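You operate a simulated robot arm through the tools that you are given. There is no shell and no other tool. Be economical: measure what you need, move in short steps, check, and stop when the job is done.

You are at the controls of a simulated robot arm. One attempt, no reset.

Task
Ladle soy sauce on the congee and the dumplings, then lid the tub.
Fine: one ladle each, on the tub's congee and the blue plate's dumplings, none spilt; ladle back in its pail; snap the lid on; slide the tub to the end of the counter.

The check looks at the end state, three seconds after you hand in, the way a careful person would. Anything else that was tipped, shoved, dropped, spilled or broken makes it a failure. Lids that push on must go on centred and level and be pressed home; caps that screw on are set level and turned clockwise until they are tight.

Robot
A 7-joint arm with a three-finger gripper, on a carriage that runs on a rail from [0.016, -2.462] to [0, 0.018] (x, y) and turns from -97 to 235 degrees about z. Base frame: it is fixed where the carriage stands at the start and does not move with it; the origin is on the floor, on the carriage's upright axis, x ahead of it, y to its left, z up; the surface under the hand at the start is at about z = 0.8. Readings come in m, degrees, newtons and seconds.
With the tool pointing down near the work surface it reaches from about 0.18 to 0.7 m from the robot's upright axis, wherever it stands. Its first joint turns from -115.0 to 115.0 degrees. Places, roughly: black ladle (6x5x28 cm) [0.6, 0.2, 0.9]; tub [3.5, 0.25, 0.75]; tub (12x12x8 cm) [3.6, 0.4, 0.8]; white ladle (6x5x28 cm) [0.6, 0, 0.9]; white plate (15x15x5 cm) [0.8, 0.1, 0.8]. Payload 2.69 kg.
The tool frame sits at the grasp point between the pads (the TCP): z along the fingers, y along the line on which they close. The tips reach 0.03 m beyond it. The gripper opens to 0.128 m. The gripper's body begins 0.117 m behind the TCP.
Orientation is that of the tool frame in the base frame, as [roll, pitch, yaw] about the fixed x, y, z axes, in that order (R = Rz(yaw) Ry(pitch) Rx(roll)). With the fingers straight down and closing along the base's y, the tool's x points along the base's -x, its y along +y and its z along -z.

Tools
- The arm moves only by the tool nudge_tool. Its argument "increments" is a list of rows, each a list of 7 numbers: the shift along the base's x, y, z in units of 50 mm (1.0 is 50 mm), then the turn, a rotation vector about the base's x, y, z in units of 6 degrees (1.0 is 6 degrees), then the gripper command, from -1 (fully open) to 1 (shut), values between in proportion. In form: [[x, y, z, wx, wy, wz, grip], ...]. A call has 1 to 10 rows; each row shifts and turns the commanded pose from where the row before left it. A call with a number of a shift or a turn outside -1 to 1 is refused whole. A row lasts 0.2 s, in which the tool goes at most 0.05 m and 8.6 degrees; a call with a longer step from one row to the next is refused whole, and so is a gripper value outside its range. A pose out of reach is approached as far as the arm can. The call stops where the force on the tool passes 50 N (or 10 N more than at its start, if that is more) or the arm is blocked; 0.2 s more then pass. The fingers move at their own pace and stop on an object; they squeeze with about 38 N. The grip force told is the motor's: it shows also when the fingers shut on nothing. Time passes only in rows, and 0.2 s behind the last, so rows that do not move let the fingers close. It gives the time, the measured TCP pose, the force on the tool (base axes), the opening and the grip force at its end, in the units of the frame above (readings bear some noise), with the torque about the TCP (base axes, N m) and any sound that the robot's microphone picked up.
- Cameras (640 x 400 px; columns grow to the right, rows downward): "scene" is now at [0.0086, 0.1378, 1.769]; the picture's right is [-0.43, -0.90, 0.00], its down [-0.70, 0.33, -0.63] and it looks along [0.57, -0.27, -0.78] (base axes); focal length 294 px, centre (320, 200). "wrist" rides on the gripper at [0.058, 0.054, -0.131] in the tool frame; the picture's right is [-0.68, 0.74, 0.00], its down [-0.62, -0.57, -0.55] and it looks along [-0.40, -0.37, 0.84] (tool axes); focal length 234 px, centre (320, 200). There is no depth. A picture from a camera that has moved, and an enlarged one, comes with that camera's place and axes in the base frame and with its lens.
- capture(camera): a new picture of that camera. It takes no simulated time.
- slide_trunk(by): slides the trunk up (or, below 0, down) by that many m; the arm and the scene camera ride with it, the base frame stays. It gives what a move gives, with no picture.
- roll_base(legs): drives the robot by 1 to 6 legs, each [ahead, left, turn to the left] in m, m and degrees, along the robot's own axes; the way and the turn of a leg run together, so that a leg with both is an arc; at most 1.5 m and 180 degrees a leg. The arm and the cameras ride along, it lands a little off, and it stops where it bumps. It keeps to its track: a leg is cut to what the track allows. It gives what a move gives.
- aim_head(pan, tilt): turns the head with the scene camera to pan (to the left, within 155 degrees either way) and tilt (down, from -29 to 69), counted from straight ahead of the robot. It gives what a move gives.
- inspect(camera, box): a new picture of the part [left, top, right, bottom] of that camera's present view, enlarged. It takes no simulated time.
- hand_in(): hands the job in; it is judged then, once.

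Work in short steps. Places have to be worked out from the pictures, the camera data and where the tool is seen: move nearer, look again, correct. Check each grasp and each placing, and mend what went wrong. You have 120 turns and 90 pictures in all, those below and enlarged ones among them. Open the gripper and draw the arm clear of the work before you hand the job in, unless the task says otherwise; then end with one line.

The tools are called after "Call:" as name(argument=value, ...) on one line, values as JSON. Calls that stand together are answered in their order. nudge_tool: Moves the arm, as the interface text tells. Its arguments: {"type":"object","properties":{"increments":{"type":"array"}},"required":["increments"]} The other tools are called the same way: slide_trunk (by) slides the trunk up or down; roll_base (legs) drives the base; aim_head (pan, tilt) turns the head that bears the scene camera; capture (camera) takes a picture; inspect (camera, box) takes an enlarged picture of a part of a camera's view; hand_in () hands the job in.

At the start:

```text
clock: 0.0
tool_pos: [0.4029, 0.1439, 1.4599]
ee_rot: [180.0, 0.0, -180.0]
wrist_force: [-0.5, -0.5, -1.1]
ft_torque: [0.0, 0.01, 0.02]
finger_gap: 0.1277
finger_force: 0.0
trunk travel left (down, up): [-0.937, 0.053]
robot x, y, heading: [-0.0022, -0.0013, -0.1]
head pan, tilt: [-25.5, 51.1]
```

scene: 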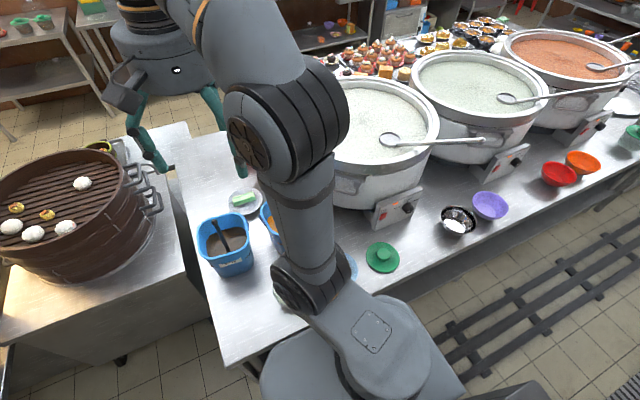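
wrist: 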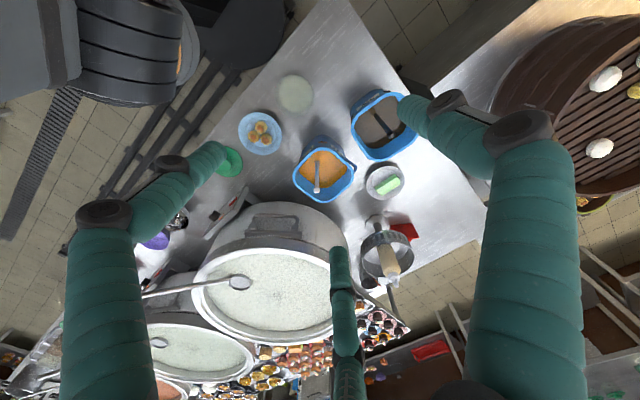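

I'll look closer at the counter from both cameras before moving.

Call:
inspect(camera="wrist", box=[200, 60, 440, 210])

Call:
inspect(camera="scene", box=[170, 170, 490, 370])

```text
2.67 times, centred on (320, 135) of wrist
camera zoom: at [0.3448, 0.1972, 1.59], right [0.68, 0.74, 0.0], down [0.62, -0.57, 0.55], along [0.4, -0.37, -0.84], focal length 624 px, centre (320, 373)
```

zoom: 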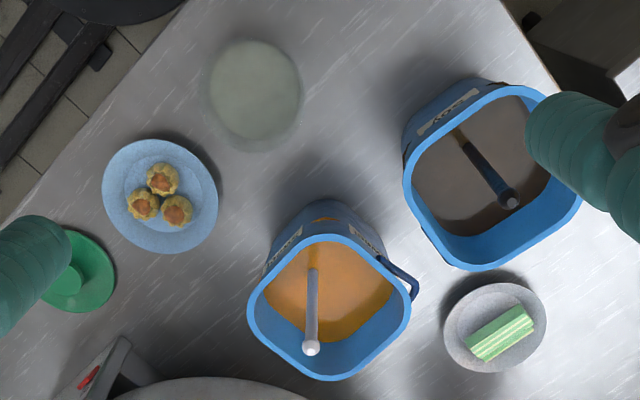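

```text
2.00 times, centred on (330, 270) of scene
camera zoom: at [0.0086, 0.1378, 1.769], right [-0.43, -0.9, 0.0], down [-0.7, 0.33, -0.63], along [0.57, -0.27, -0.78], focal length 588 px, centre (300, 60)
```

zoom: 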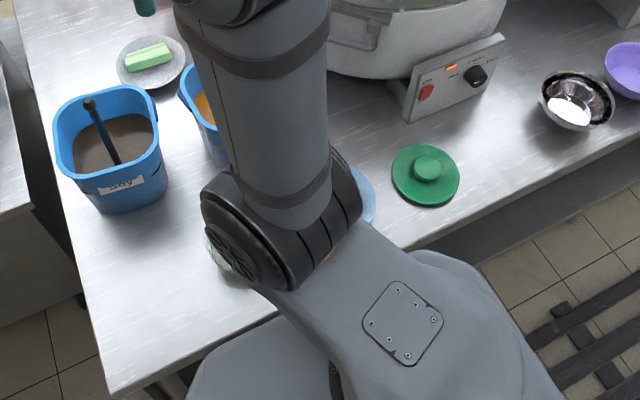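

The soy pail (labelled), tub and lid are located roughly. Now I look along the counter to find its end.

Call:
aim_head(pan=-70, tilt=25)

Call:
capture(camera="scene")

Call:
aim_head(pan=20, tilt=50)

Call:
capture(camera="scene")

```text
clock: 1.1
tool_pos: [0.4019, 0.1434, 1.459]
ee_rot: [-179.9, 0.1, -180.0]
wrist_force: [-1.0, 0.3, 0.1]
ft_torque: [-0.02, 0.03, 0.0]
finger_gap: 0.1281
finger_force: 0.1
trunk travel left (down, up): [-0.937, 0.053]
robot x, y, heading: [-0.0011, 0.0025, 0.1]
head pan, tilt: [-70.0, 25.0]
```

```text
85 pictures are left
camera scene: at [-0.0284, 0.0839, 1.8079], right [-0.94, -0.34, 0.0], down [-0.14, 0.4, -0.91], along [0.31, -0.85, -0.42], focal length 294 px, centre (320, 200)
```

scene: 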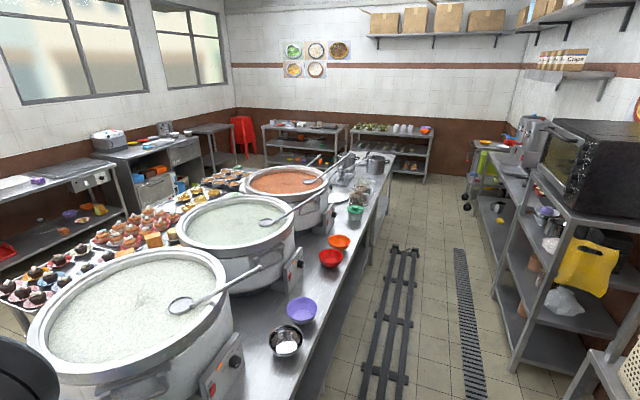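

```text
clock: 2.8
tool_pos: [0.4032, 0.1437, 1.4587]
ee_rot: [-179.9, 0.0, -179.9]
wrist_force: [-0.3, -0.7, 0.1]
ft_torque: [-0.02, 0.0, 0.01]
finger_gap: 0.1277
finger_force: 0.1
trunk travel left (down, up): [-0.937, 0.053]
robot x, y, heading: [0.0002, 0.0014, 0.1]
head pan, tilt: [20.0, 50.0]
```

```text
84 pictures are left
camera scene: at [0.0124, 0.1967, 1.7705], right [0.34, -0.94, 0.0], down [-0.72, -0.26, -0.64], along [0.6, 0.22, -0.77], focal length 294 px, centre (320, 200)
```

scene: 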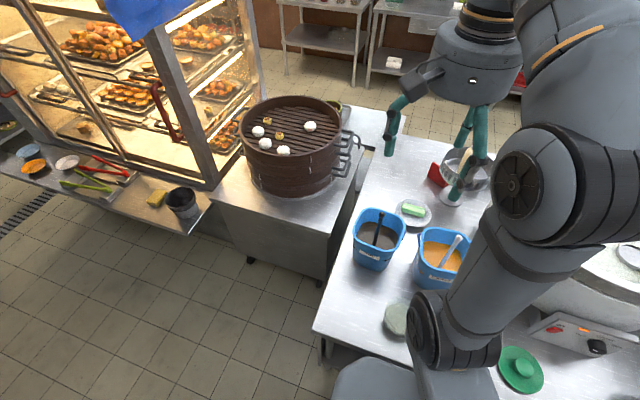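

There's something green at the far counter part; zoom in there.

Call:
aim_head(pan=-75, tilt=25)

Call:
inspect(camera="scene", box=[160, 100, 400, 250])

```text
clock: 4.5
tool_pos: [0.403, 0.1439, 1.4587]
ee_rot: [179.9, 0.0, 180.0]
wrist_force: [0.5, -1.1, 0.2]
ft_torque: [-0.05, -0.01, -0.04]
finger_gap: 0.1277
finger_force: 0.1
trunk travel left (down, up): [-0.937, 0.053]
robot x, y, heading: [0.0012, 0.0012, 0.2]
head pan, tilt: [-75.0, 25.0]
```

```text
2.67 times, centred on (280, 175) of scene
camera zoom: at [-0.0361, 0.0815, 1.808], right [-0.97, -0.26, 0.0], down [-0.11, 0.41, -0.91], along [0.24, -0.88, -0.42], focal length 784 px, centre (427, 267)
```

zoom: 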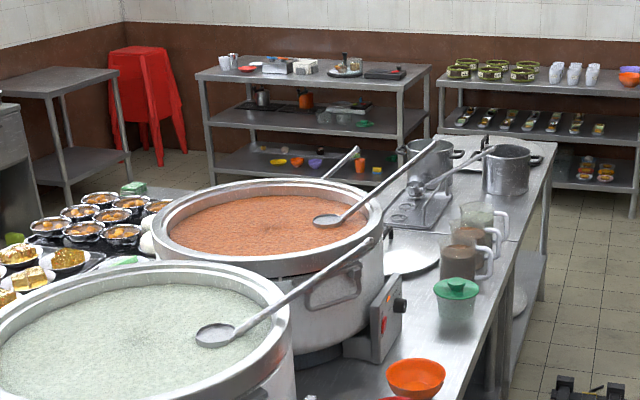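

The near (+y) end edge of the counter is at about y=0.31; the tub sits close to it. I'll bring the open gripper high above the soy ladle (~[0.565,0.20]) while turning it -90° about z so a later pour tilts toward +y.

Call:
nudge_tool(increments=[[0.25, 0.1, -0.1, 0, 0, -1, -1], [0.25, 0.1, -0.1, 0, 0, -1, -1], [0.25, 0.1, -0.1, 0, 0, -1, -1], [0.25, 0.1, -0.1, 0, 0, -1, -1], [0.25, 0.1, -0.1, 0, 0, -1, -1], [0.25, 0.1, -0.1, 0, 0, -1, -1], [0.25, 0.1, -0.1, 0, 0, -1, -1], [0.25, 0.1, -0.1, 0, 0, -1, -1], [0.25, 0.1, -0.1, 0, 0, -1, -1], [0.25, 0.1, -0.1, 0, 0, -1, -1]])

Call:
nudge_tool(increments=[[0, 0, 0, 0, 0, -1, -1], [0, 0, 0, 0, 0, -1, -1], [0, 0, 0, 0, 0, -1, -1], [0, 0, 0, 0, 0, -1, -1], [0, 0, 0, 0, 0, -1, -1]])

Call:
capture(camera="wrist")

Call:
aim_head(pan=5, tilt=60)

Call:
capture(camera="scene")

```text
clock: 6.7
tool_pos: [0.5285, 0.1938, 1.4093]
ee_rot: [-180.0, 0.0, 119.9]
wrist_force: [0.7, 0.0, -0.5]
ft_torque: [-0.01, 0.07, -0.03]
finger_gap: 0.1278
finger_force: 0.0
trunk travel left (down, up): [-0.937, 0.053]
robot x, y, heading: [0.0021, 0.0005, 0.1]
head pan, tilt: [-75.0, 25.0]
```

```text
clock: 7.9
tool_pos: [0.5289, 0.1933, 1.4095]
ee_rot: [-179.9, 0.1, 90.1]
wrist_force: [-0.5, 0.3, -0.5]
ft_torque: [0.02, 0.0, 0.0]
finger_gap: 0.128
finger_force: 0.1
trunk travel left (down, up): [-0.937, 0.053]
robot x, y, heading: [0.0021, 0.0002, 0.1]
head pan, tilt: [-75.0, 25.0]
```

```text
82 pictures are left
camera wrist: at [0.582, 0.2518, 1.54], right [0.74, -0.68, 0.0], down [-0.57, -0.61, 0.55], along [-0.37, -0.4, -0.84], focal length 234 px, centre (320, 200)
```

wrist: 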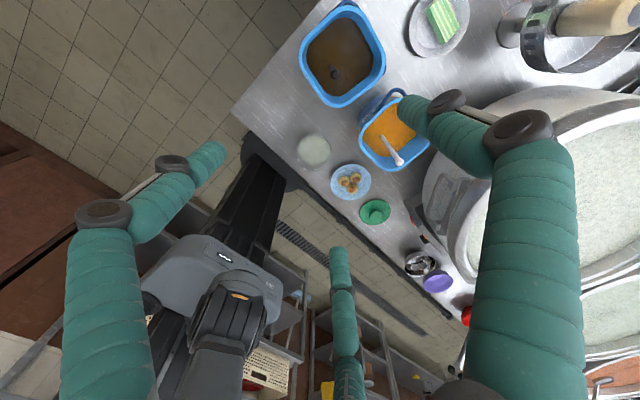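

```text
clock: 9.4
tool_pos: [0.527, 0.193, 1.4098]
ee_rot: [-179.9, -0.1, 90.0]
wrist_force: [0.1, 0.2, 0.2]
ft_torque: [-0.01, 0.01, -0.04]
finger_gap: 0.1279
finger_force: 0.0
trunk travel left (down, up): [-0.937, 0.053]
robot x, y, heading: [-0.0002, -0.0023, 0.1]
head pan, tilt: [5.0, 60.0]
```

```text
81 pictures are left
camera scene: at [0.0064, 0.1762, 1.7579], right [0.09, -1.0, 0.0], down [-0.86, -0.07, -0.5], along [0.5, 0.04, -0.87], focal length 294 px, centre (320, 200)
```

scene: 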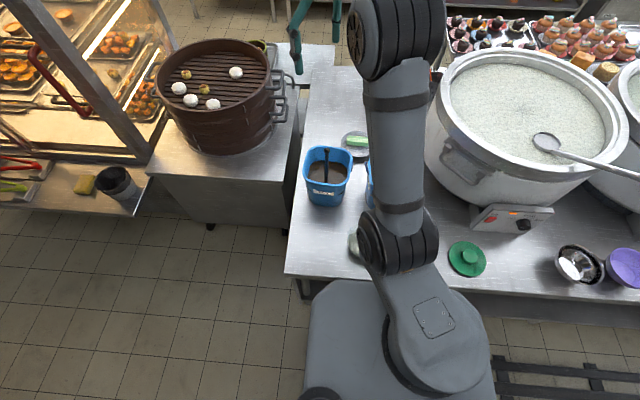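

Zoom on the pails and tub to refine the ladle handle and rim heights.

Call:
inspect(camera="wrist", box=[280, 0, 440, 100])

Call:
inspect(camera="wrist", box=[280, 110, 440, 230])

Call:
inspect(camera="scene", box=[270, 120, 430, 280])

```text
4.00 times, centred on (360, 50) of wrist
camera zoom: at [0.5821, 0.2518, 1.54], right [0.74, -0.68, 0.0], down [-0.57, -0.62, 0.55], along [-0.37, -0.4, -0.84], focal length 937 px, centre (160, 800)
```

zoom: 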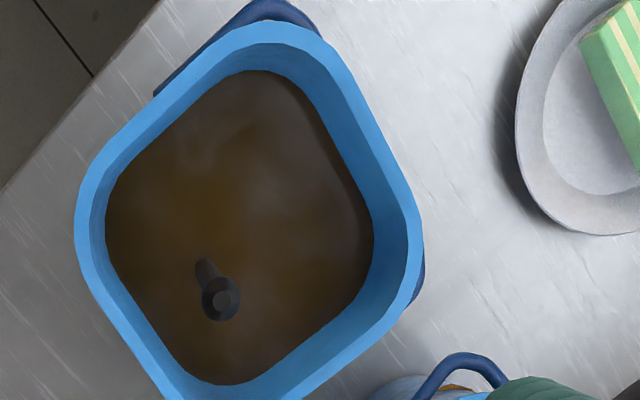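

```text
3.33 times, centred on (360, 170) of wrist
camera zoom: at [0.5821, 0.2518, 1.54], right [0.74, -0.68, 0.0], down [-0.57, -0.62, 0.55], along [-0.37, -0.4, -0.84], focal length 781 px, centre (187, 300)
```

zoom: 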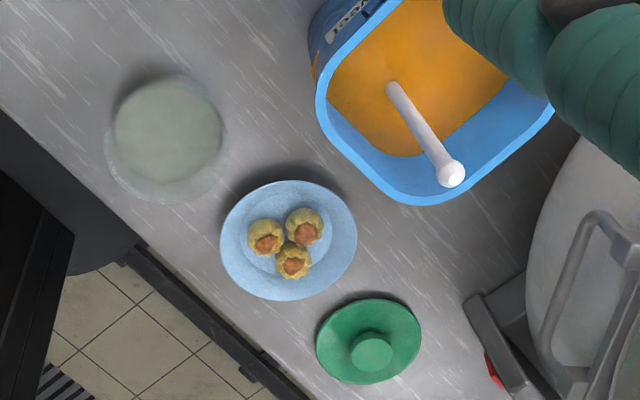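

```text
2.50 times, centred on (350, 200) of scene
camera zoom: at [0.0064, 0.1762, 1.7579], right [0.09, -1.0, 0.0], down [-0.86, -0.07, -0.5], along [0.5, 0.04, -0.87], focal length 735 px, centre (245, 200)
```

zoom: 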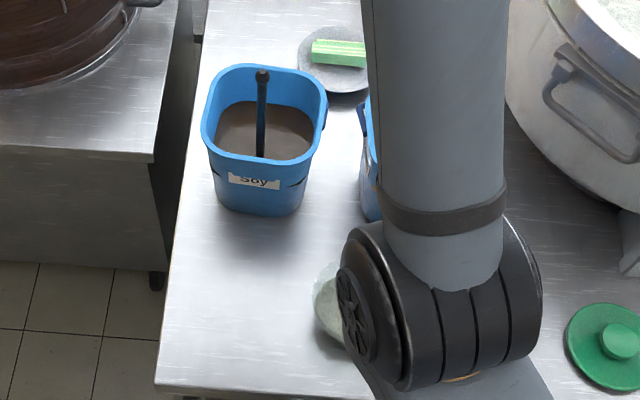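

The ladle's handle is vertical with top about [0.575,0.204,1.07]; pail rim ≈0.95. I move above it and descend to z≈1.15, then check.

Call:
nudge_tool(increments=[[0.47, 0.1, 0, 0, 0, 0, -0.2], [0.47, 0.1, -0.6, 0, 0, 0, -0.2], [0, 0, -0.9, 0, 0, 0, -0.2], [0, 0, -0.9, 0, 0, 0, -0.2], [0, 0, -0.9, 0, 0, 0, -0.2], [0, 0, -0.9, 0, 0, 0, -0.2], [0, 0, -0.8, 0, 0, 0, -0.2], [0, 0, 0, 0, 0, 0, -0.2]])

Call:
capture(camera="wrist")

Call:
capture(camera="scene")

```text
clock: 11.2
tool_pos: [0.5685, 0.2005, 1.1571]
ee_rot: [-180.0, 0.0, 90.0]
wrist_force: [-0.8, 0.1, -0.1]
ft_torque: [0.04, -0.03, -0.01]
finger_gap: 0.0768
finger_force: 0.0
out of reach, approached as far as the arm can: row 1
trunk travel left (down, up): [-0.937, 0.053]
robot x, y, heading: [0.0011, 0.0026, -0.2]
head pan, tilt: [5.0, 60.0]
```

```text
77 pictures are left
camera wrist: at [0.6233, 0.2592, 1.2886], right [0.74, -0.68, 0.0], down [-0.57, -0.62, 0.55], along [-0.37, -0.4, -0.84], focal length 234 px, centre (320, 200)
```

wrist: 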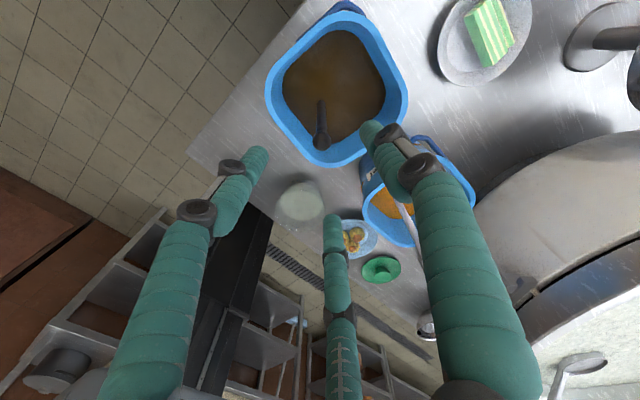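

```text
76 pictures are left
camera scene: at [0.0054, 0.1759, 1.758], right [0.09, -1.0, 0.0], down [-0.86, -0.08, -0.5], along [0.5, 0.04, -0.87], focal length 294 px, centre (320, 200)
```

scene: 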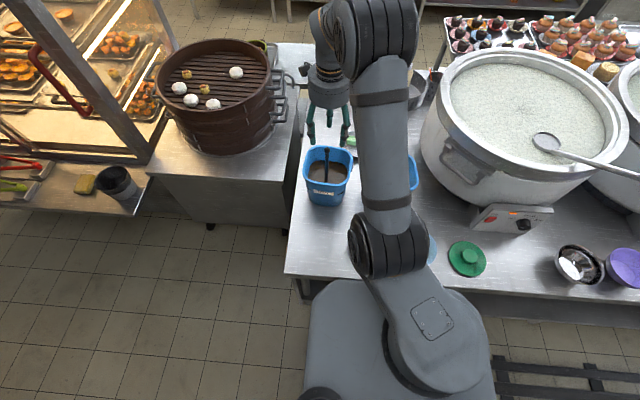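

The handle top (321,145) back-projects to [0.571,0.201] – well aligned. Descend to z≈1.0.

Call:
nudge_tool(increments=[[0.05, 0, -0.6, 0, 0, 0, -0.2], [0, 0, -0.6, 0, 0, 0, -0.2], [0, 0, -0.6, 0, 0, 0, -0.2], [0, 0, -0.6, 0, 0, 0, -0.2], [0, 0, -0.6, 0, 0, 0, -0.2], [0, 0, 0, 0, 0, 0, -0.2]])

Call:
capture(camera="wrist")

Call:
inspect(camera="scene", box=[270, 80, 400, 220])

```text
clock: 12.6
tool_pos: [0.5719, 0.2023, 1.0058]
ee_rot: [179.8, -0.1, 89.9]
wrist_force: [0.1, 0.8, 0.7]
ft_torque: [-0.05, -0.02, -0.01]
finger_gap: 0.0769
finger_force: 0.0
trunk travel left (down, up): [-0.937, 0.053]
robot x, y, heading: [-0.0004, -0.0006, 0.2]
head pan, tilt: [5.0, 60.0]
```

```text
75 pictures are left
camera wrist: at [0.6264, 0.2604, 1.1371], right [0.74, -0.68, 0.0], down [-0.57, -0.62, 0.55], along [-0.37, -0.4, -0.84], focal length 234 px, centre (320, 200)
```

wrist: 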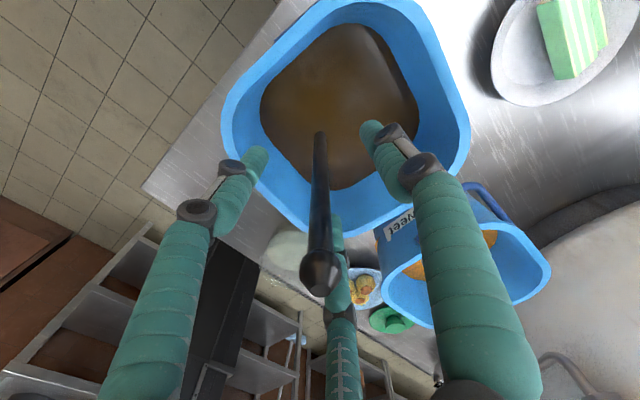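

```text
2.86 times, centred on (335, 150) of scene
camera zoom: at [0.0056, 0.1761, 1.758], right [0.09, -1.0, 0.0], down [-0.86, -0.08, -0.5], along [0.5, 0.04, -0.87], focal length 840 px, centre (277, 343)
```

zoom: 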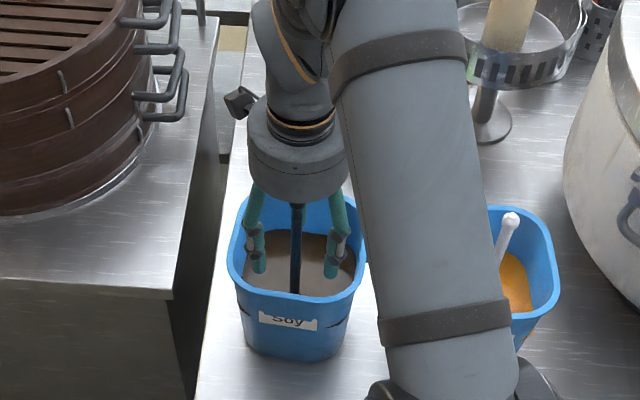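

Handle is between the fingers as planned; close the grip.

Call:
nudge_tool(increments=[[0, 0, 0, 0, 0, 0, 1], [0, 0, 0, 0, 0, 0, 1], [0, 0, 0, 0, 0, 0, 1], [0, 0, 0, 0, 0, 0, 1], [0, 0, 0, 0, 0, 0, 1], [0, 0, 0, 0, 0, 0, 1]])

Call:
capture(camera="wrist")

```text
clock: 14.0
tool_pos: [0.5724, 0.2024, 1.0064]
ee_rot: [-180.0, 0.0, 90.0]
wrist_force: [-0.8, 1.2, 0.3]
ft_torque: [0.02, 0.04, -0.01]
finger_gap: 0.0115
finger_force: 29.1
trunk travel left (down, up): [-0.937, 0.053]
robot x, y, heading: [0.0032, 0.002, -0.2]
head pan, tilt: [5.0, 60.0]
```

```text
73 pictures are left
camera wrist: at [0.6268, 0.2606, 1.137], right [0.74, -0.68, 0.0], down [-0.57, -0.62, 0.55], along [-0.37, -0.4, -0.84], focal length 234 px, centre (320, 200)
```

wrist: 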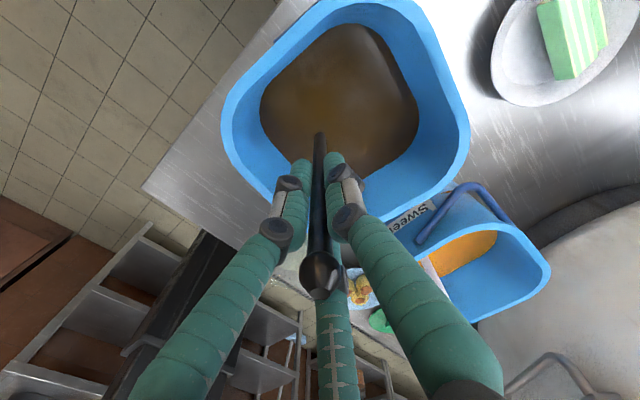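

Gripped (gap 11.5 mm). Lift gently straight up by 0.2 m and look.

Call:
nudge_tool(increments=[[0, 0, 0.3, 0, 0, 0, 1], [0, 0, 0.4, 0, 0, 0, 1], [0, 0, 0.4, 0, 0, 0, 1], [0, 0, 0.4, 0, 0, 0, 1], [0, 0, 0.4, 0, 0, 0, 1], [0, 0, 0.4, 0, 0, 0, 1], [0, 0, 0.4, 0, 0, 0, 1], [0, 0, 0.4, 0, 0, 0, 1], [0, 0, 0.4, 0, 0, 0, 1], [0, 0, 0.4, 0, 0, 0, 1]])

Call:
nudge_tool(increments=[[0, 0, 0.4, 0, 0, 0, 1], [0, 0, 0.2, 0, 0, 0, 1], [0, 0, 0, 0, 0, 0, 1], [0, 0, 0, 0, 0, 0, 1]])

Call:
capture(camera="wrist")

Call:
inspect(camera="scene", box=[270, 60, 400, 220])

```text
clock: 16.2
tool_pos: [0.5724, 0.2031, 1.2026]
ee_rot: [180.0, 0.0, 89.9]
wrist_force: [0.4, 0.6, -0.2]
ft_torque: [0.0, 0.02, 0.02]
finger_gap: 0.0112
finger_force: 38.0
trunk travel left (down, up): [-0.937, 0.053]
robot x, y, heading: [-0.0031, 0.0009, 0.0]
head pan, tilt: [5.0, 60.0]
```

```text
clock: 17.2
tool_pos: [0.5744, 0.2026, 1.2331]
ee_rot: [-180.0, 0.0, 90.1]
wrist_force: [0.0, 0.5, -0.7]
ft_torque: [0.01, 0.04, 0.02]
finger_gap: 0.0112
finger_force: 37.4
trunk travel left (down, up): [-0.937, 0.053]
robot x, y, heading: [0.0001, 0.0019, -0.3]
head pan, tilt: [5.0, 60.0]
```

```text
72 pictures are left
camera wrist: at [0.6283, 0.2603, 1.363], right [0.74, -0.68, 0.0], down [-0.57, -0.62, 0.55], along [-0.37, -0.4, -0.84], focal length 234 px, centre (320, 200)
```

wrist: 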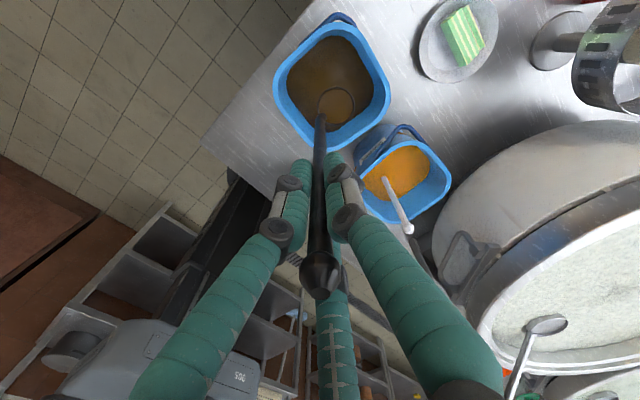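

```text
2.50 times, centred on (335, 140) of scene
camera zoom: at [0.0064, 0.1762, 1.7579], right [0.09, -1.0, 0.0], down [-0.86, -0.08, -0.5], along [0.5, 0.04, -0.87], focal length 735 px, centre (282, 350)
```

zoom: 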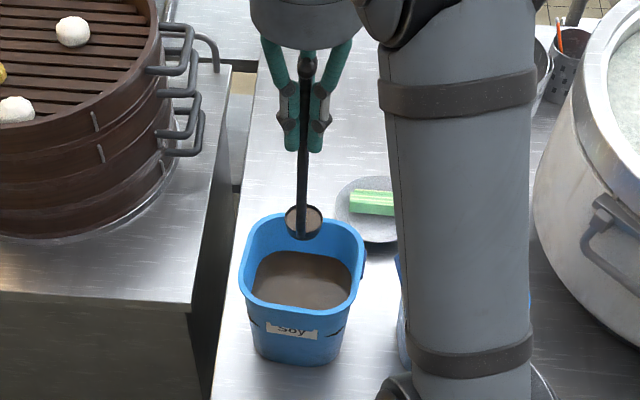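

The bowl is up and filled. Zoom to see how the bowl sits relative to the handle.

Call:
inspect(camera="wrist", box=[260, 60, 400, 160])

Call:
inspect(camera="scene", box=[310, 80, 350, 120])

```text
4.00 times, centred on (330, 110) of wrist
camera zoom: at [0.6283, 0.2603, 1.363], right [0.74, -0.68, 0.0], down [-0.57, -0.62, 0.55], along [-0.37, -0.4, -0.84], focal length 937 px, centre (280, 560)
```

zoom: 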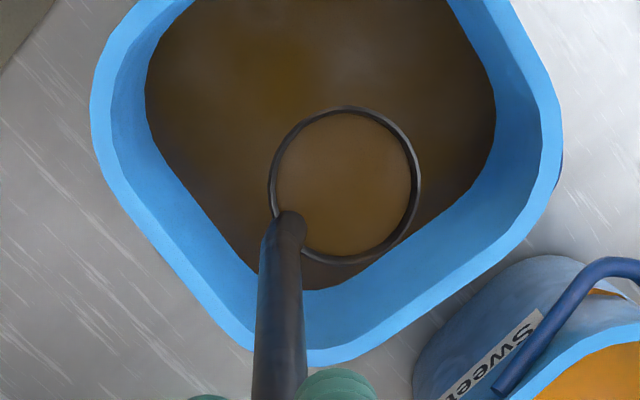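

```text
10.00 times, centred on (330, 100) of scene
camera zoom: at [0.0064, 0.1762, 1.7579], right [0.09, -1.0, 0.0], down [-0.86, -0.08, -0.5], along [0.5, 0.04, -0.87], focal length 2941 px, centre (220, 1200)
```

zoom: 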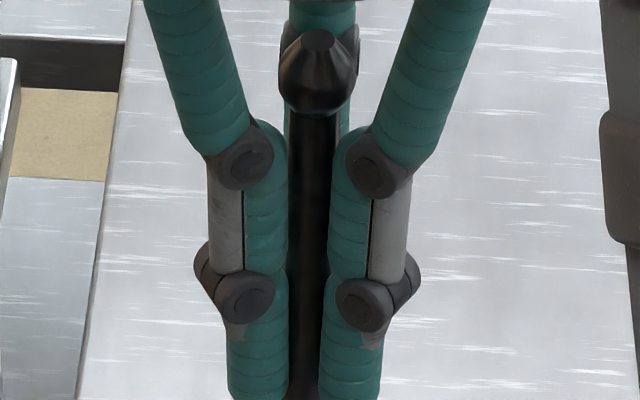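

Bowl centre sits ~28 mm in +x from the handle and ~0.17 below TCP; liquid is in. I'll carry it level toward the tub, slowly.

Call:
nudge_tool(increments=[[-0.2, -0.1, 0, 0, 0, 0, 1], [-0.4, -0.2, 0, 0, 0, 0, 1], [-0.5, -0.25, 0, 0, 0, 0, 1], [-0.5, -0.25, 0, 0, 0, 0, 1], [-0.5, -0.25, 0, 0, 0, 0, 1], [-0.5, -0.25, 0, 0, 0, 0, 1], [-0.5, -0.25, 0, 0, 0, 0, 1], [-0.5, -0.25, 0, 0, 0, 0, 1], [-0.4, -0.1, 0, 0, 0, 0, 1], [-0.2, 0, 0, 0, 0, 0, 1]])

Call:
capture(camera="wrist")

Call:
capture(camera="scene")

```text
clock: 19.4
tool_pos: [0.363, 0.1069, 1.2318]
ee_rot: [180.0, -0.1, 89.9]
wrist_force: [0.1, -0.1, -1.4]
ft_torque: [-0.01, 0.02, 0.01]
finger_gap: 0.0112
finger_force: 38.1
trunk travel left (down, up): [-0.937, 0.053]
robot x, y, heading: [0.0006, -0.0004, -0.2]
head pan, tilt: [5.0, 60.0]
```

```text
68 pictures are left
camera wrist: at [0.418, 0.1658, 1.362], right [0.74, -0.68, 0.0], down [-0.57, -0.62, 0.55], along [-0.37, -0.4, -0.84], focal length 234 px, centre (320, 200)
```

wrist: 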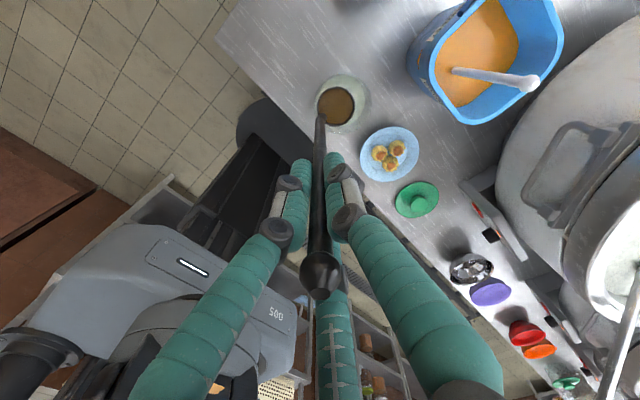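

```text
67 pictures are left
camera scene: at [0.0062, 0.1764, 1.7579], right [0.09, -1.0, 0.0], down [-0.86, -0.08, -0.5], along [0.5, 0.04, -0.87], focal length 294 px, centre (320, 200)
```

scene: 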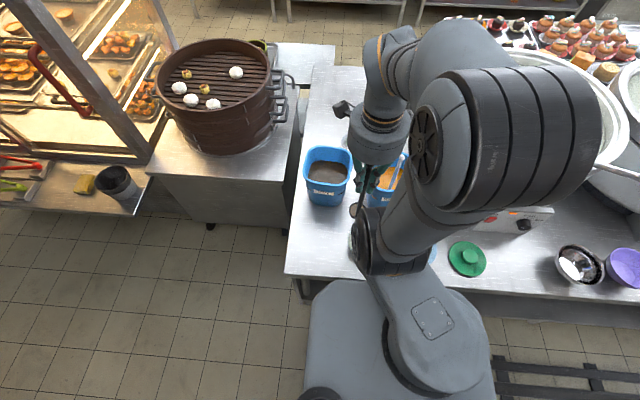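

Zoom on the tub under the ladle to refine its centre and rim.

Call:
inspect(camera="wrist", box=[280, 50, 440, 150])

Call:
inspect(camera="wrist", box=[340, 100, 500, 220])

```text
4.00 times, centred on (360, 100) of wrist
camera zoom: at [0.418, 0.1658, 1.362], right [0.74, -0.68, 0.0], down [-0.57, -0.62, 0.55], along [-0.37, -0.4, -0.84], focal length 937 px, centre (160, 600)
```

zoom: 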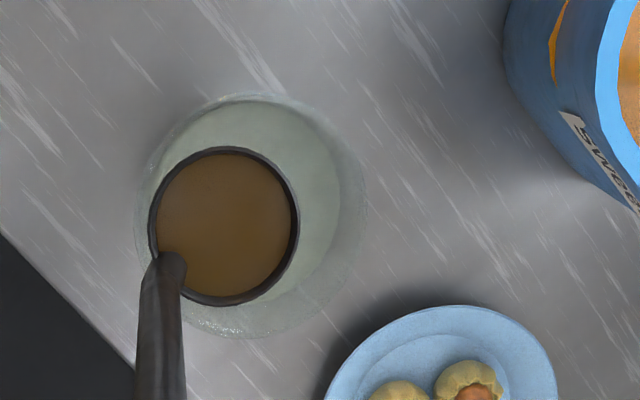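

```text
3.33 times, centred on (420, 160) of wrist
camera zoom: at [0.418, 0.1658, 1.362], right [0.74, -0.68, 0.0], down [-0.57, -0.62, 0.55], along [-0.37, -0.4, -0.84], focal length 781 px, centre (-13, 333)
```

zoom: 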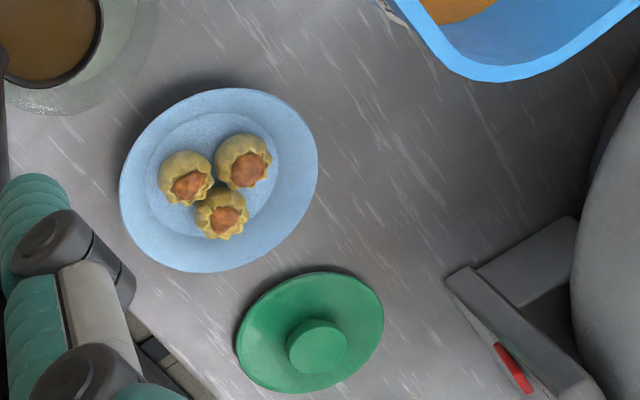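

Tub centre ≈[0.387,0.068], dumplings ≈[0.393,-0.105], lid ≈[0.377,-0.277]. I shift the carriage 0.4 m to -y so the arm can tilt toward +y over the tub.

Call:
roll_base(legs=[[0, -0.4, 0]])

Call:
inspect(camera="wrist", box=[240, 50, 400, 150])

Call:
aim_head(pan=40, tilt=50)

Call:
capture(camera="scene")

```text
clock: 21.9
tool_pos: [0.3662, -0.2982, 1.2309]
ee_rot: [180.0, -0.1, 90.1]
wrist_force: [0.2, -1.6, -0.7]
ft_torque: [0.03, 0.02, -0.02]
finger_gap: 0.0111
finger_force: 38.2
trunk travel left (down, up): [-0.937, 0.053]
robot x, y, heading: [-0.0031, -0.4059, -0.1]
head pan, tilt: [5.0, 60.0]
```

```text
4.00 times, centred on (320, 100) of wrist
camera zoom: at [0.4208, -0.2406, 1.362], right [0.74, -0.68, 0.0], down [-0.57, -0.62, 0.55], along [-0.37, -0.4, -0.84], focal length 937 px, centre (320, 600)
```

zoom: 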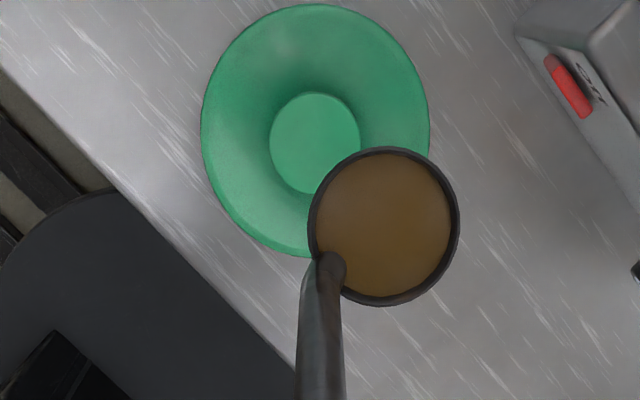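

```text
clock: 22.9
tool_pos: [0.3678, -0.2989, 1.2316]
ee_rot: [180.0, 0.0, 90.2]
wrist_force: [0.2, 0.2, -2.2]
ft_torque: [0.0, 0.04, 0.0]
finger_gap: 0.011
finger_force: 38.0
trunk travel left (down, up): [-0.937, 0.053]
robot x, y, heading: [0.0015, -0.4062, 0.1]
head pan, tilt: [40.0, 50.0]
```

```text
63 pictures are left
camera scene: at [0.0016, -0.1869, 1.7705], right [0.64, -0.77, 0.0], down [-0.59, -0.49, -0.64], along [0.49, 0.41, -0.77], focal length 294 px, centre (320, 200)
```

scene: 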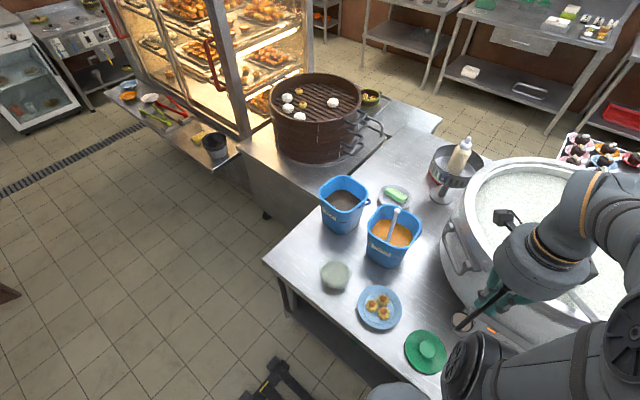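

Ladle still full, view is now clear. Move the ladle back over the tub (TCP to about [0.359,0.09]).

Call:
nudge_tool(increments=[[0, 0.4, 0, 0, 0, 0, 1], [0, 0.7, 0, 0, 0, 0, 1], [-0.1, 0.9, 0, 0, 0, 0, 1], [-0.05, 0.95, 0, 0, 0, 0, 1], [0, 0.95, 0, 0, 0, 0, 1], [0, 0.95, 0, 0, 0, 0, 1], [0, 0.95, -0.2, 0, 0, 0, 1], [0, 0.9, -0.2, 0, 0, 0, 1], [0, 0.7, -0.3, 0, 0, 0, 1], [0, 0.4, -0.3, 0, 0, 0, 1]])

Call:
capture(camera="scene")

Call:
inspect(camera="wrist", box=[240, 50, 400, 150])

```text
clock: 25.1
tool_pos: [0.3594, 0.0931, 1.1788]
ee_rot: [-180.0, 0.0, 90.2]
wrist_force: [0.4, 0.4, -0.9]
ft_torque: [-0.01, 0.0, -0.01]
finger_gap: 0.0113
finger_force: 37.4
trunk travel left (down, up): [-0.937, 0.053]
robot x, y, heading: [0.0023, -0.4082, 0.0]
head pan, tilt: [40.0, 50.0]
```

```text
62 pictures are left
camera scene: at [0.0018, -0.1858, 1.7704], right [0.64, -0.77, 0.0], down [-0.59, -0.49, -0.64], along [0.49, 0.41, -0.77], focal length 294 px, centre (320, 200)
```

scene: 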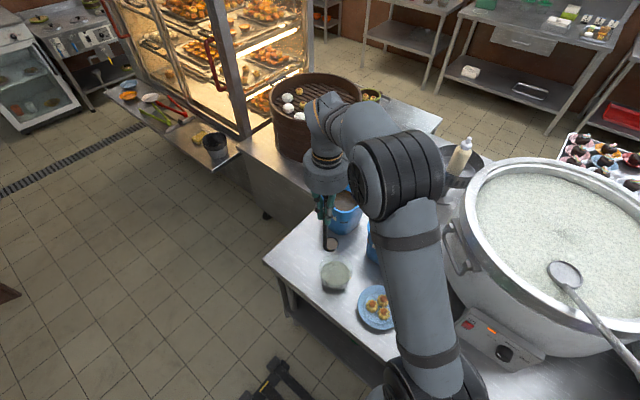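

```text
4.00 times, centred on (320, 100) of wrist
camera zoom: at [0.4131, 0.1515, 1.3106], right [0.74, -0.68, 0.0], down [-0.57, -0.62, 0.55], along [-0.37, -0.4, -0.84], focal length 937 px, centre (320, 600)
```

zoom: 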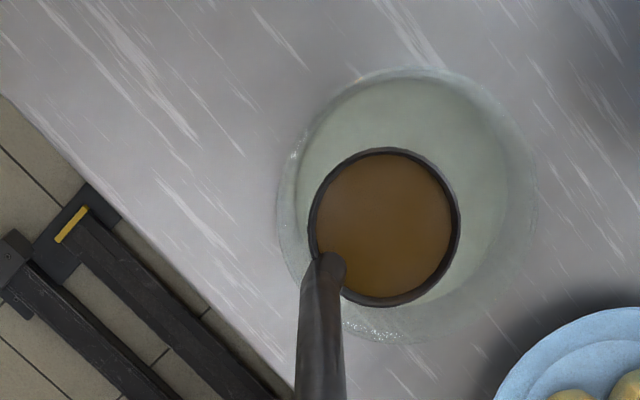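

Ladle centred over the tub (tub centre ≈[0.388,0.070]). Lower to pouring height, and begin tilting about +x with the lip held over the tub centre.

Call:
nudge_tool(increments=[[0, 0, -0.7, 0, 0, 0, 1], [0, 0, -0.5, 0, 0, 0, 1], [0, -0.18, 0.02, 0.5, 0, 0, 1], [0, -0.18, 0.01, 0.5, 0, 0, 1], [0, -0.18, 0, 0.5, 0, 0, 1], [0, -0.18, -0.01, 0.5, 0, 0, 1], [0, -0.178, -0.02, 0.5, 0, 0, 1], [0, -0.178, -0.028, 0.5, 0, 0, 1], [0, -0.175, -0.04, 0.5, 0, 0, 1], [0, -0.175, -0.044, 0.5, 0, 0, 1]])

Call:
inspect(camera="wrist", box=[220, 30, 420, 180])

Call:
inspect(camera="scene", box=[260, 170, 420, 330])

```text
clock: 27.4
tool_pos: [0.3601, 0.0184, 1.116]
ee_rot: [179.9, -24.0, 90.1]
wrist_force: [-0.4, 0.4, -1.5]
ft_torque: [-0.02, 0.09, -0.01]
finger_gap: 0.011
finger_force: 37.8
trunk travel left (down, up): [-0.937, 0.053]
robot x, y, heading: [0.004, -0.4064, -0.2]
head pan, tilt: [40.0, 50.0]
```

```text
2.67 times, centred on (320, 105) of wrist
camera zoom: at [0.4141, 0.018, 1.2595], right [0.74, -0.62, -0.27], down [-0.57, -0.79, 0.25], along [-0.37, -0.03, -0.93], focal length 624 px, centre (320, 453)
```

zoom: 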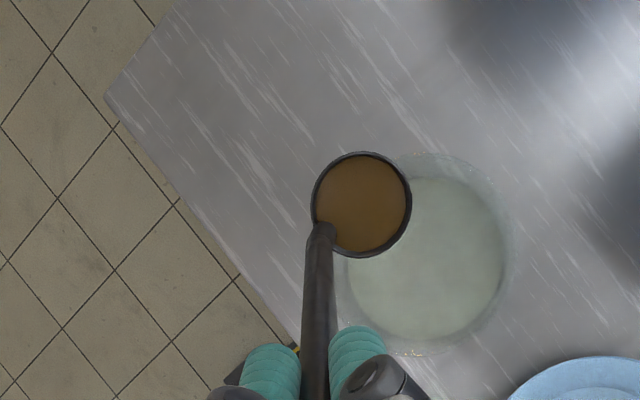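

```text
2.50 times, centred on (340, 250) of scene
camera zoom: at [0.0023, -0.1882, 1.7707], right [0.64, -0.77, 0.0], down [-0.59, -0.49, -0.64], along [0.49, 0.41, -0.77], focal length 735 px, centre (270, 75)
```

zoom: 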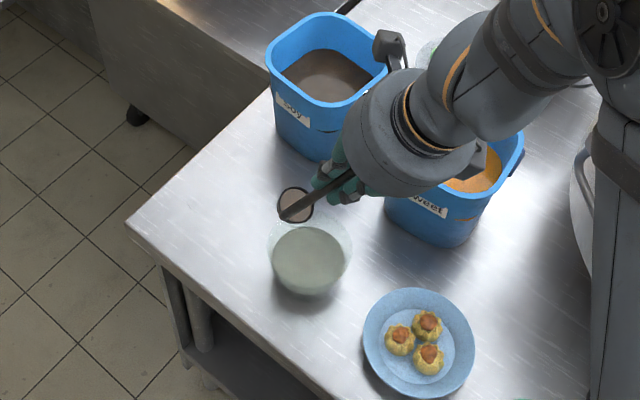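

Lip is at y≈0.066 over the tub; nothing spilled. Continue tilting 24°→54° with the lip held.

Call:
nudge_tool(increments=[[0, -0.169, -0.08, 0.5, 0, 0, 1], [0, -0.169, -0.08, 0.5, 0, 0, 1], [0, -0.162, -0.077, 0.5, 0, 0, 1], [0, -0.162, -0.077, 0.5, 0, 0, 1], [0, -0.153, -0.094, 0.5, 0, 0, 1], [0, -0.153, -0.094, 0.5, 0, 0, 1], [0, -0.143, -0.109, 0.5, 0, 0, 1], [0, -0.143, -0.109, 0.5, 0, 0, 1], [0, -0.13, -0.124, 0.5, 0, 0, 1], [0, -0.13, -0.124, 0.5, 0, 0, 1]])

Call:
inspect(camera="wrist", box=[220, 30, 420, 180])

Call:
inspect(camera="scene", box=[260, 170, 420, 330])

```text
clock: 29.6
tool_pos: [0.3478, -0.031, 1.078]
ee_rot: [-178.4, -51.6, 89.8]
wrist_force: [-0.3, -0.2, 0.1]
ft_torque: [-0.14, 0.01, 0.04]
finger_gap: 0.0115
finger_force: 37.8
out of reach, approached as far as the arm can: row 1, 2, 3, 4, 5
trunk travel left (down, up): [-0.937, 0.053]
robot x, y, heading: [0.0031, -0.4072, -0.2]
head pan, tilt: [40.0, 50.0]
```

```text
2.67 times, centred on (320, 105) of wrist
camera zoom: at [0.4058, -0.0965, 1.2037], right [0.73, -0.41, -0.54], down [-0.55, -0.82, -0.13], along [-0.39, 0.4, -0.83], focal length 624 px, centre (320, 453)
```

zoom: 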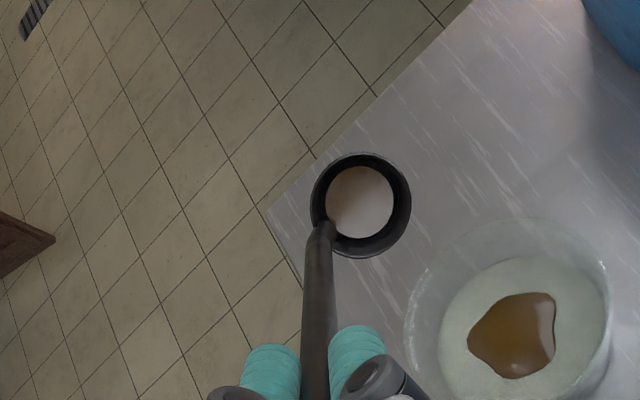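

```text
2.50 times, centred on (340, 250) of scene
camera zoom: at [0.0021, -0.1875, 1.7706], right [0.64, -0.77, 0.0], down [-0.59, -0.49, -0.64], along [0.49, 0.41, -0.77], focal length 735 px, centre (270, 75)
```

zoom: 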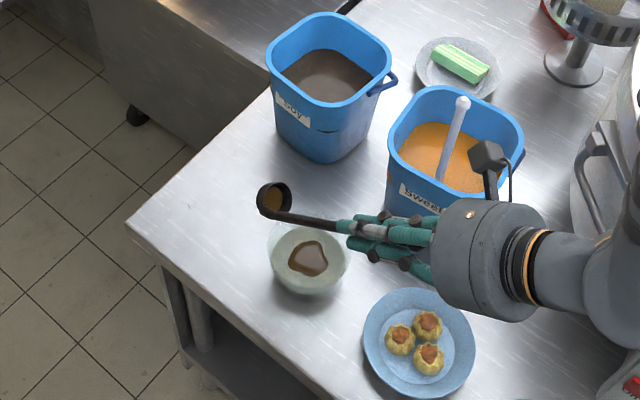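

Soy landed on the congee. Let the arm settle and check how much remains in the bowl.

Call:
nudge_tool(increments=[[0, 0, 0, 0, 0, 0, 1], [0, 0, 0, 0, 0, 0, 1]])

Call:
inspect(camera="wrist", box=[300, 70, 380, 120])

```text
clock: 30.1
tool_pos: [0.3477, -0.0303, 1.078]
ee_rot: [-178.4, -51.4, 89.7]
wrist_force: [0.0, 0.5, -1.2]
ft_torque: [-0.14, 0.02, 0.04]
finger_gap: 0.0111
finger_force: 37.9
trunk travel left (down, up): [-0.937, 0.053]
robot x, y, heading: [0.0056, -0.4062, 0.0]
head pan, tilt: [40.0, 50.0]
```

```text
8.00 times, centred on (340, 95) of wrist
camera zoom: at [0.4055, -0.0958, 1.2036], right [0.73, -0.41, -0.54], down [-0.55, -0.82, -0.13], along [-0.39, 0.4, -0.83], focal length 1873 px, centre (160, 1040)
```

zoom: 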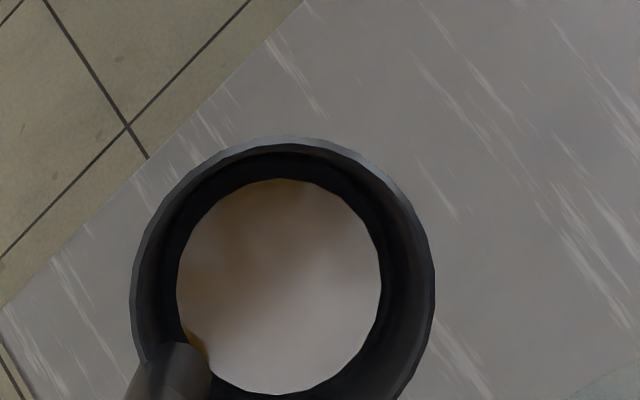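

Some liquid remains; tilt further in small steps while keeping the lip over the tub.

Call:
nudge_tool(increments=[[0.1, -0.2, -0.1, 0.5, 0, 0, 1], [0.1, -0.2, -0.1, 0.5, 0, 0, 1], [0, -0.12, -0.14, 0.5, 0, 0, 1], [0, -0.12, -0.14, 0.5, 0, 0, 1], [0, 0, 0, 0, 0, 0, 1]])

Call:
inspect(camera="scene", box=[240, 150, 480, 350])

```text
clock: 31.4
tool_pos: [0.3575, -0.0633, 1.0544]
ee_rot: [-178.5, -63.4, 89.7]
wrist_force: [0.3, 0.4, -1.1]
ft_torque: [-0.12, 0.01, -0.01]
finger_gap: 0.0112
finger_force: 38.3
trunk travel left (down, up): [-0.937, 0.053]
robot x, y, heading: [0.0036, -0.4066, 0.1]
head pan, tilt: [40.0, 50.0]
```

```text
2.00 times, centred on (360, 250) of scene
camera zoom: at [0.0011, -0.186, 1.7704], right [0.64, -0.77, 0.0], down [-0.59, -0.49, -0.64], along [0.49, 0.41, -0.77], focal length 588 px, centre (240, 100)
```

zoom: 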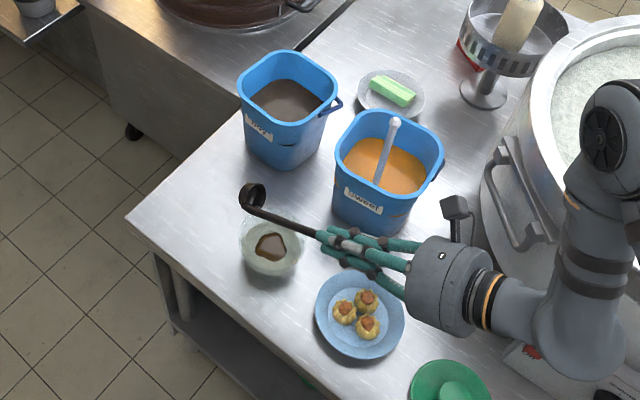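

Reached 63° fine. Continue to ~93° in small steps, holding the lip.

Call:
nudge_tool(increments=[[0, -0.15, -0.14, 0.5, 0, 0, 1], [0, -0.15, -0.14, 0.5, 0, 0, 1], [0, -0.09, -0.15, 0.5, 0, 0, 1], [0, -0.08, -0.15, 0.5, 0, 0, 1], [0, -0.07, -0.15, 0.5, 0, 0, 1], [0, -0.06, -0.15, 0.5, 0, 0, 1], [0, -0.05, -0.15, 0.5, 0, 0, 1], [0, -0.04, -0.15, 0.5, 0, 0, 1], [0, -0.03, -0.15, 0.5, 0, 0, 1], [0, -0.02, -0.15, 0.5, 0, 0, 1]])

Call:
inspect(camera="scene", box=[240, 150, 480, 350])

Call:
capture(camera="wrist")

```text
clock: 33.5
tool_pos: [0.3585, -0.099, 0.9804]
ee_rot: [-2.5, -86.5, -86.2]
wrist_force: [0.8, -0.1, -2.1]
ft_torque: [-0.16, 0.02, -0.01]
finger_gap: 0.0109
finger_force: 37.8
trunk travel left (down, up): [-0.937, 0.053]
robot x, y, heading: [0.0016, -0.4043, 0.1]
head pan, tilt: [40.0, 50.0]
```

```text
2.00 times, centred on (360, 250) of scene
camera zoom: at [0.0017, -0.1867, 1.7705], right [0.64, -0.77, 0.0], down [-0.59, -0.49, -0.64], along [0.49, 0.41, -0.77], focal length 588 px, centre (240, 100)
```

zoom: 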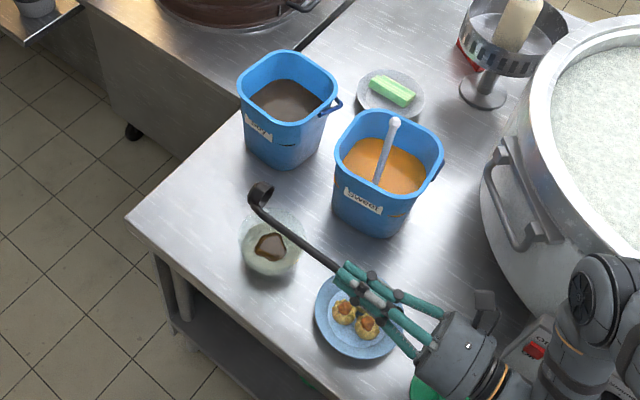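

```text
53 pictures are left
camera wrist: at [0.4162, -0.2321, 1.0295], right [0.73, 0.06, -0.68], down [-0.56, -0.52, -0.65], along [-0.39, 0.85, -0.35], focal length 234 px, centre (320, 200)
```

wrist: 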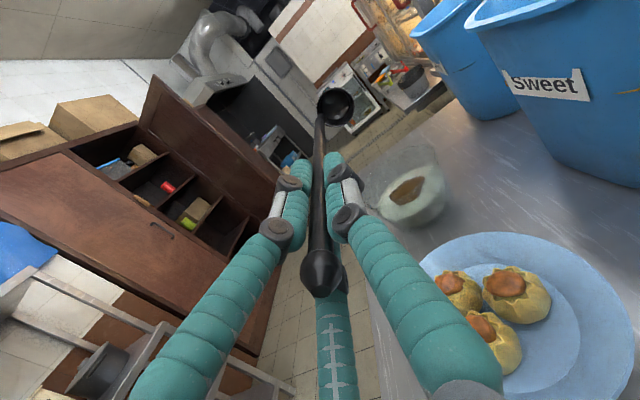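

Bowl is empty, all soy in the tub. Now reverse the tilt along the same path.

Call:
nudge_tool(increments=[[0, 0.05, 0.4, -1, 0, 0, 1], [0, 0.08, 0.4, -1, 0, 0, 1], [0, 0.12, 0.4, -1, 0, 0, 1], [0, 0.155, 0.4, -1, 0, 0, 1], [0, 0.19, 0.4, -1, 0, 0, 1], [0, 0.22, 0.4, -1, 0, 0, 1], [0, 0.25, 0.4, -1, 0, 0, 1], [0, 0.27, 0.3, -1, 0, 0, 1], [0, 0.295, 0.2, -1, 0, 0, 1], [0, 0.315, 0.2, -1, 0, 0, 1]])

Call:
nudge_tool(increments=[[0, 0.33, 0.2, -1, 0, 0, 1], [0, 0.345, 0.15, -1, 0, 0, 1], [0, 0.355, 0.15, -1, 0, 0, 1], [0, 0.357, 0.15, -1, 0, 0, 1], [0, 0.358, 0.15, -1, 0, 0, 1], [0, 0, 0, 0, 0, 0, 1], [0, 0, 0, 0, 0, 0, 1]])

Call:
capture(camera="wrist")

```text
clock: 35.8
tool_pos: [0.3586, 0.0003, 1.1543]
ee_rot: [-178.8, -33.2, 89.8]
wrist_force: [0.4, 0.5, -1.8]
ft_torque: [-0.13, -0.05, -0.03]
finger_gap: 0.0112
finger_force: 37.7
trunk travel left (down, up): [-0.937, 0.053]
robot x, y, heading: [0.0033, -0.4088, -0.1]
head pan, tilt: [40.0, 50.0]
```

```text
clock: 37.4
tool_pos: [0.3597, 0.0871, 1.1947]
ee_rot: [-178.7, -3.3, 89.9]
wrist_force: [-0.2, -0.3, -1.0]
ft_torque: [-0.01, 0.04, 0.04]
finger_gap: 0.0111
finger_force: 38.1
trunk travel left (down, up): [-0.937, 0.053]
robot x, y, heading: [0.0039, -0.41, 0.0]
head pan, tilt: [40.0, 50.0]
```

```text
52 pictures are left
camera wrist: at [0.4175, 0.1368, 1.3272], right [0.73, -0.68, -0.06], down [-0.56, -0.65, 0.52], along [-0.39, -0.35, -0.85], focal length 234 px, centre (320, 200)
```

wrist: 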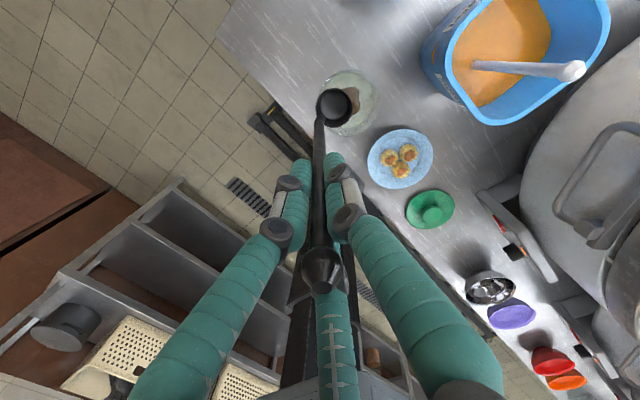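

Ladle is empty and level again. Straighten it, raise, move the arm to -y, then drive back so it ends near the soy pail.

Call:
nudge_tool(increments=[[0, -0.3, 0.3, -0.55, -0.22, 0, 1], [0, -0.8, 0.3, 0, 0, 0, 1], [0, -0.9, 0.3, 0, 0, 0, 1], [0, -0.9, 0.2, 0, 0, 0, 1], [0, -0.9, 0, 0, 0, 0, 1], [0, -0.9, 0, 0, 0, 0, 1], [0, -0.8, 0, 0, 0, 0, 1], [0, -0.4, 0, 0, 0, 0, 1]])

Call:
roll_base(legs=[[0, 0.4, 0]])

Call:
capture(camera="wrist")

```text
clock: 39.1
tool_pos: [0.3592, -0.2103, 1.249]
ee_rot: [-180.0, -0.1, 89.9]
wrist_force: [-0.5, 0.8, -1.4]
ft_torque: [0.01, 0.04, 0.0]
finger_gap: 0.0113
finger_force: 37.8
trunk travel left (down, up): [-0.937, 0.053]
robot x, y, heading: [0.005, -0.4088, -0.1]
head pan, tilt: [40.0, 50.0]
```

```text
clock: 41.6
tool_pos: [0.3565, 0.1861, 1.2488]
ee_rot: [-180.0, -0.1, 89.7]
wrist_force: [-0.3, 0.8, -1.2]
ft_torque: [-0.02, 0.01, 0.03]
finger_gap: 0.0112
finger_force: 38.2
trunk travel left (down, up): [-0.937, 0.053]
robot x, y, heading: [-0.0024, -0.0103, 0.2]
head pan, tilt: [40.0, 50.0]
```

```text
51 pictures are left
camera wrist: at [0.4117, 0.2434, 1.3797], right [0.73, -0.68, 0.0], down [-0.57, -0.61, 0.55], along [-0.37, -0.4, -0.84], focal length 234 px, centre (320, 200)
```

wrist: 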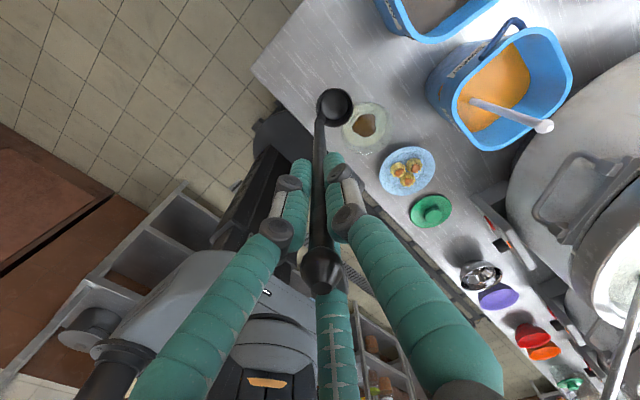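

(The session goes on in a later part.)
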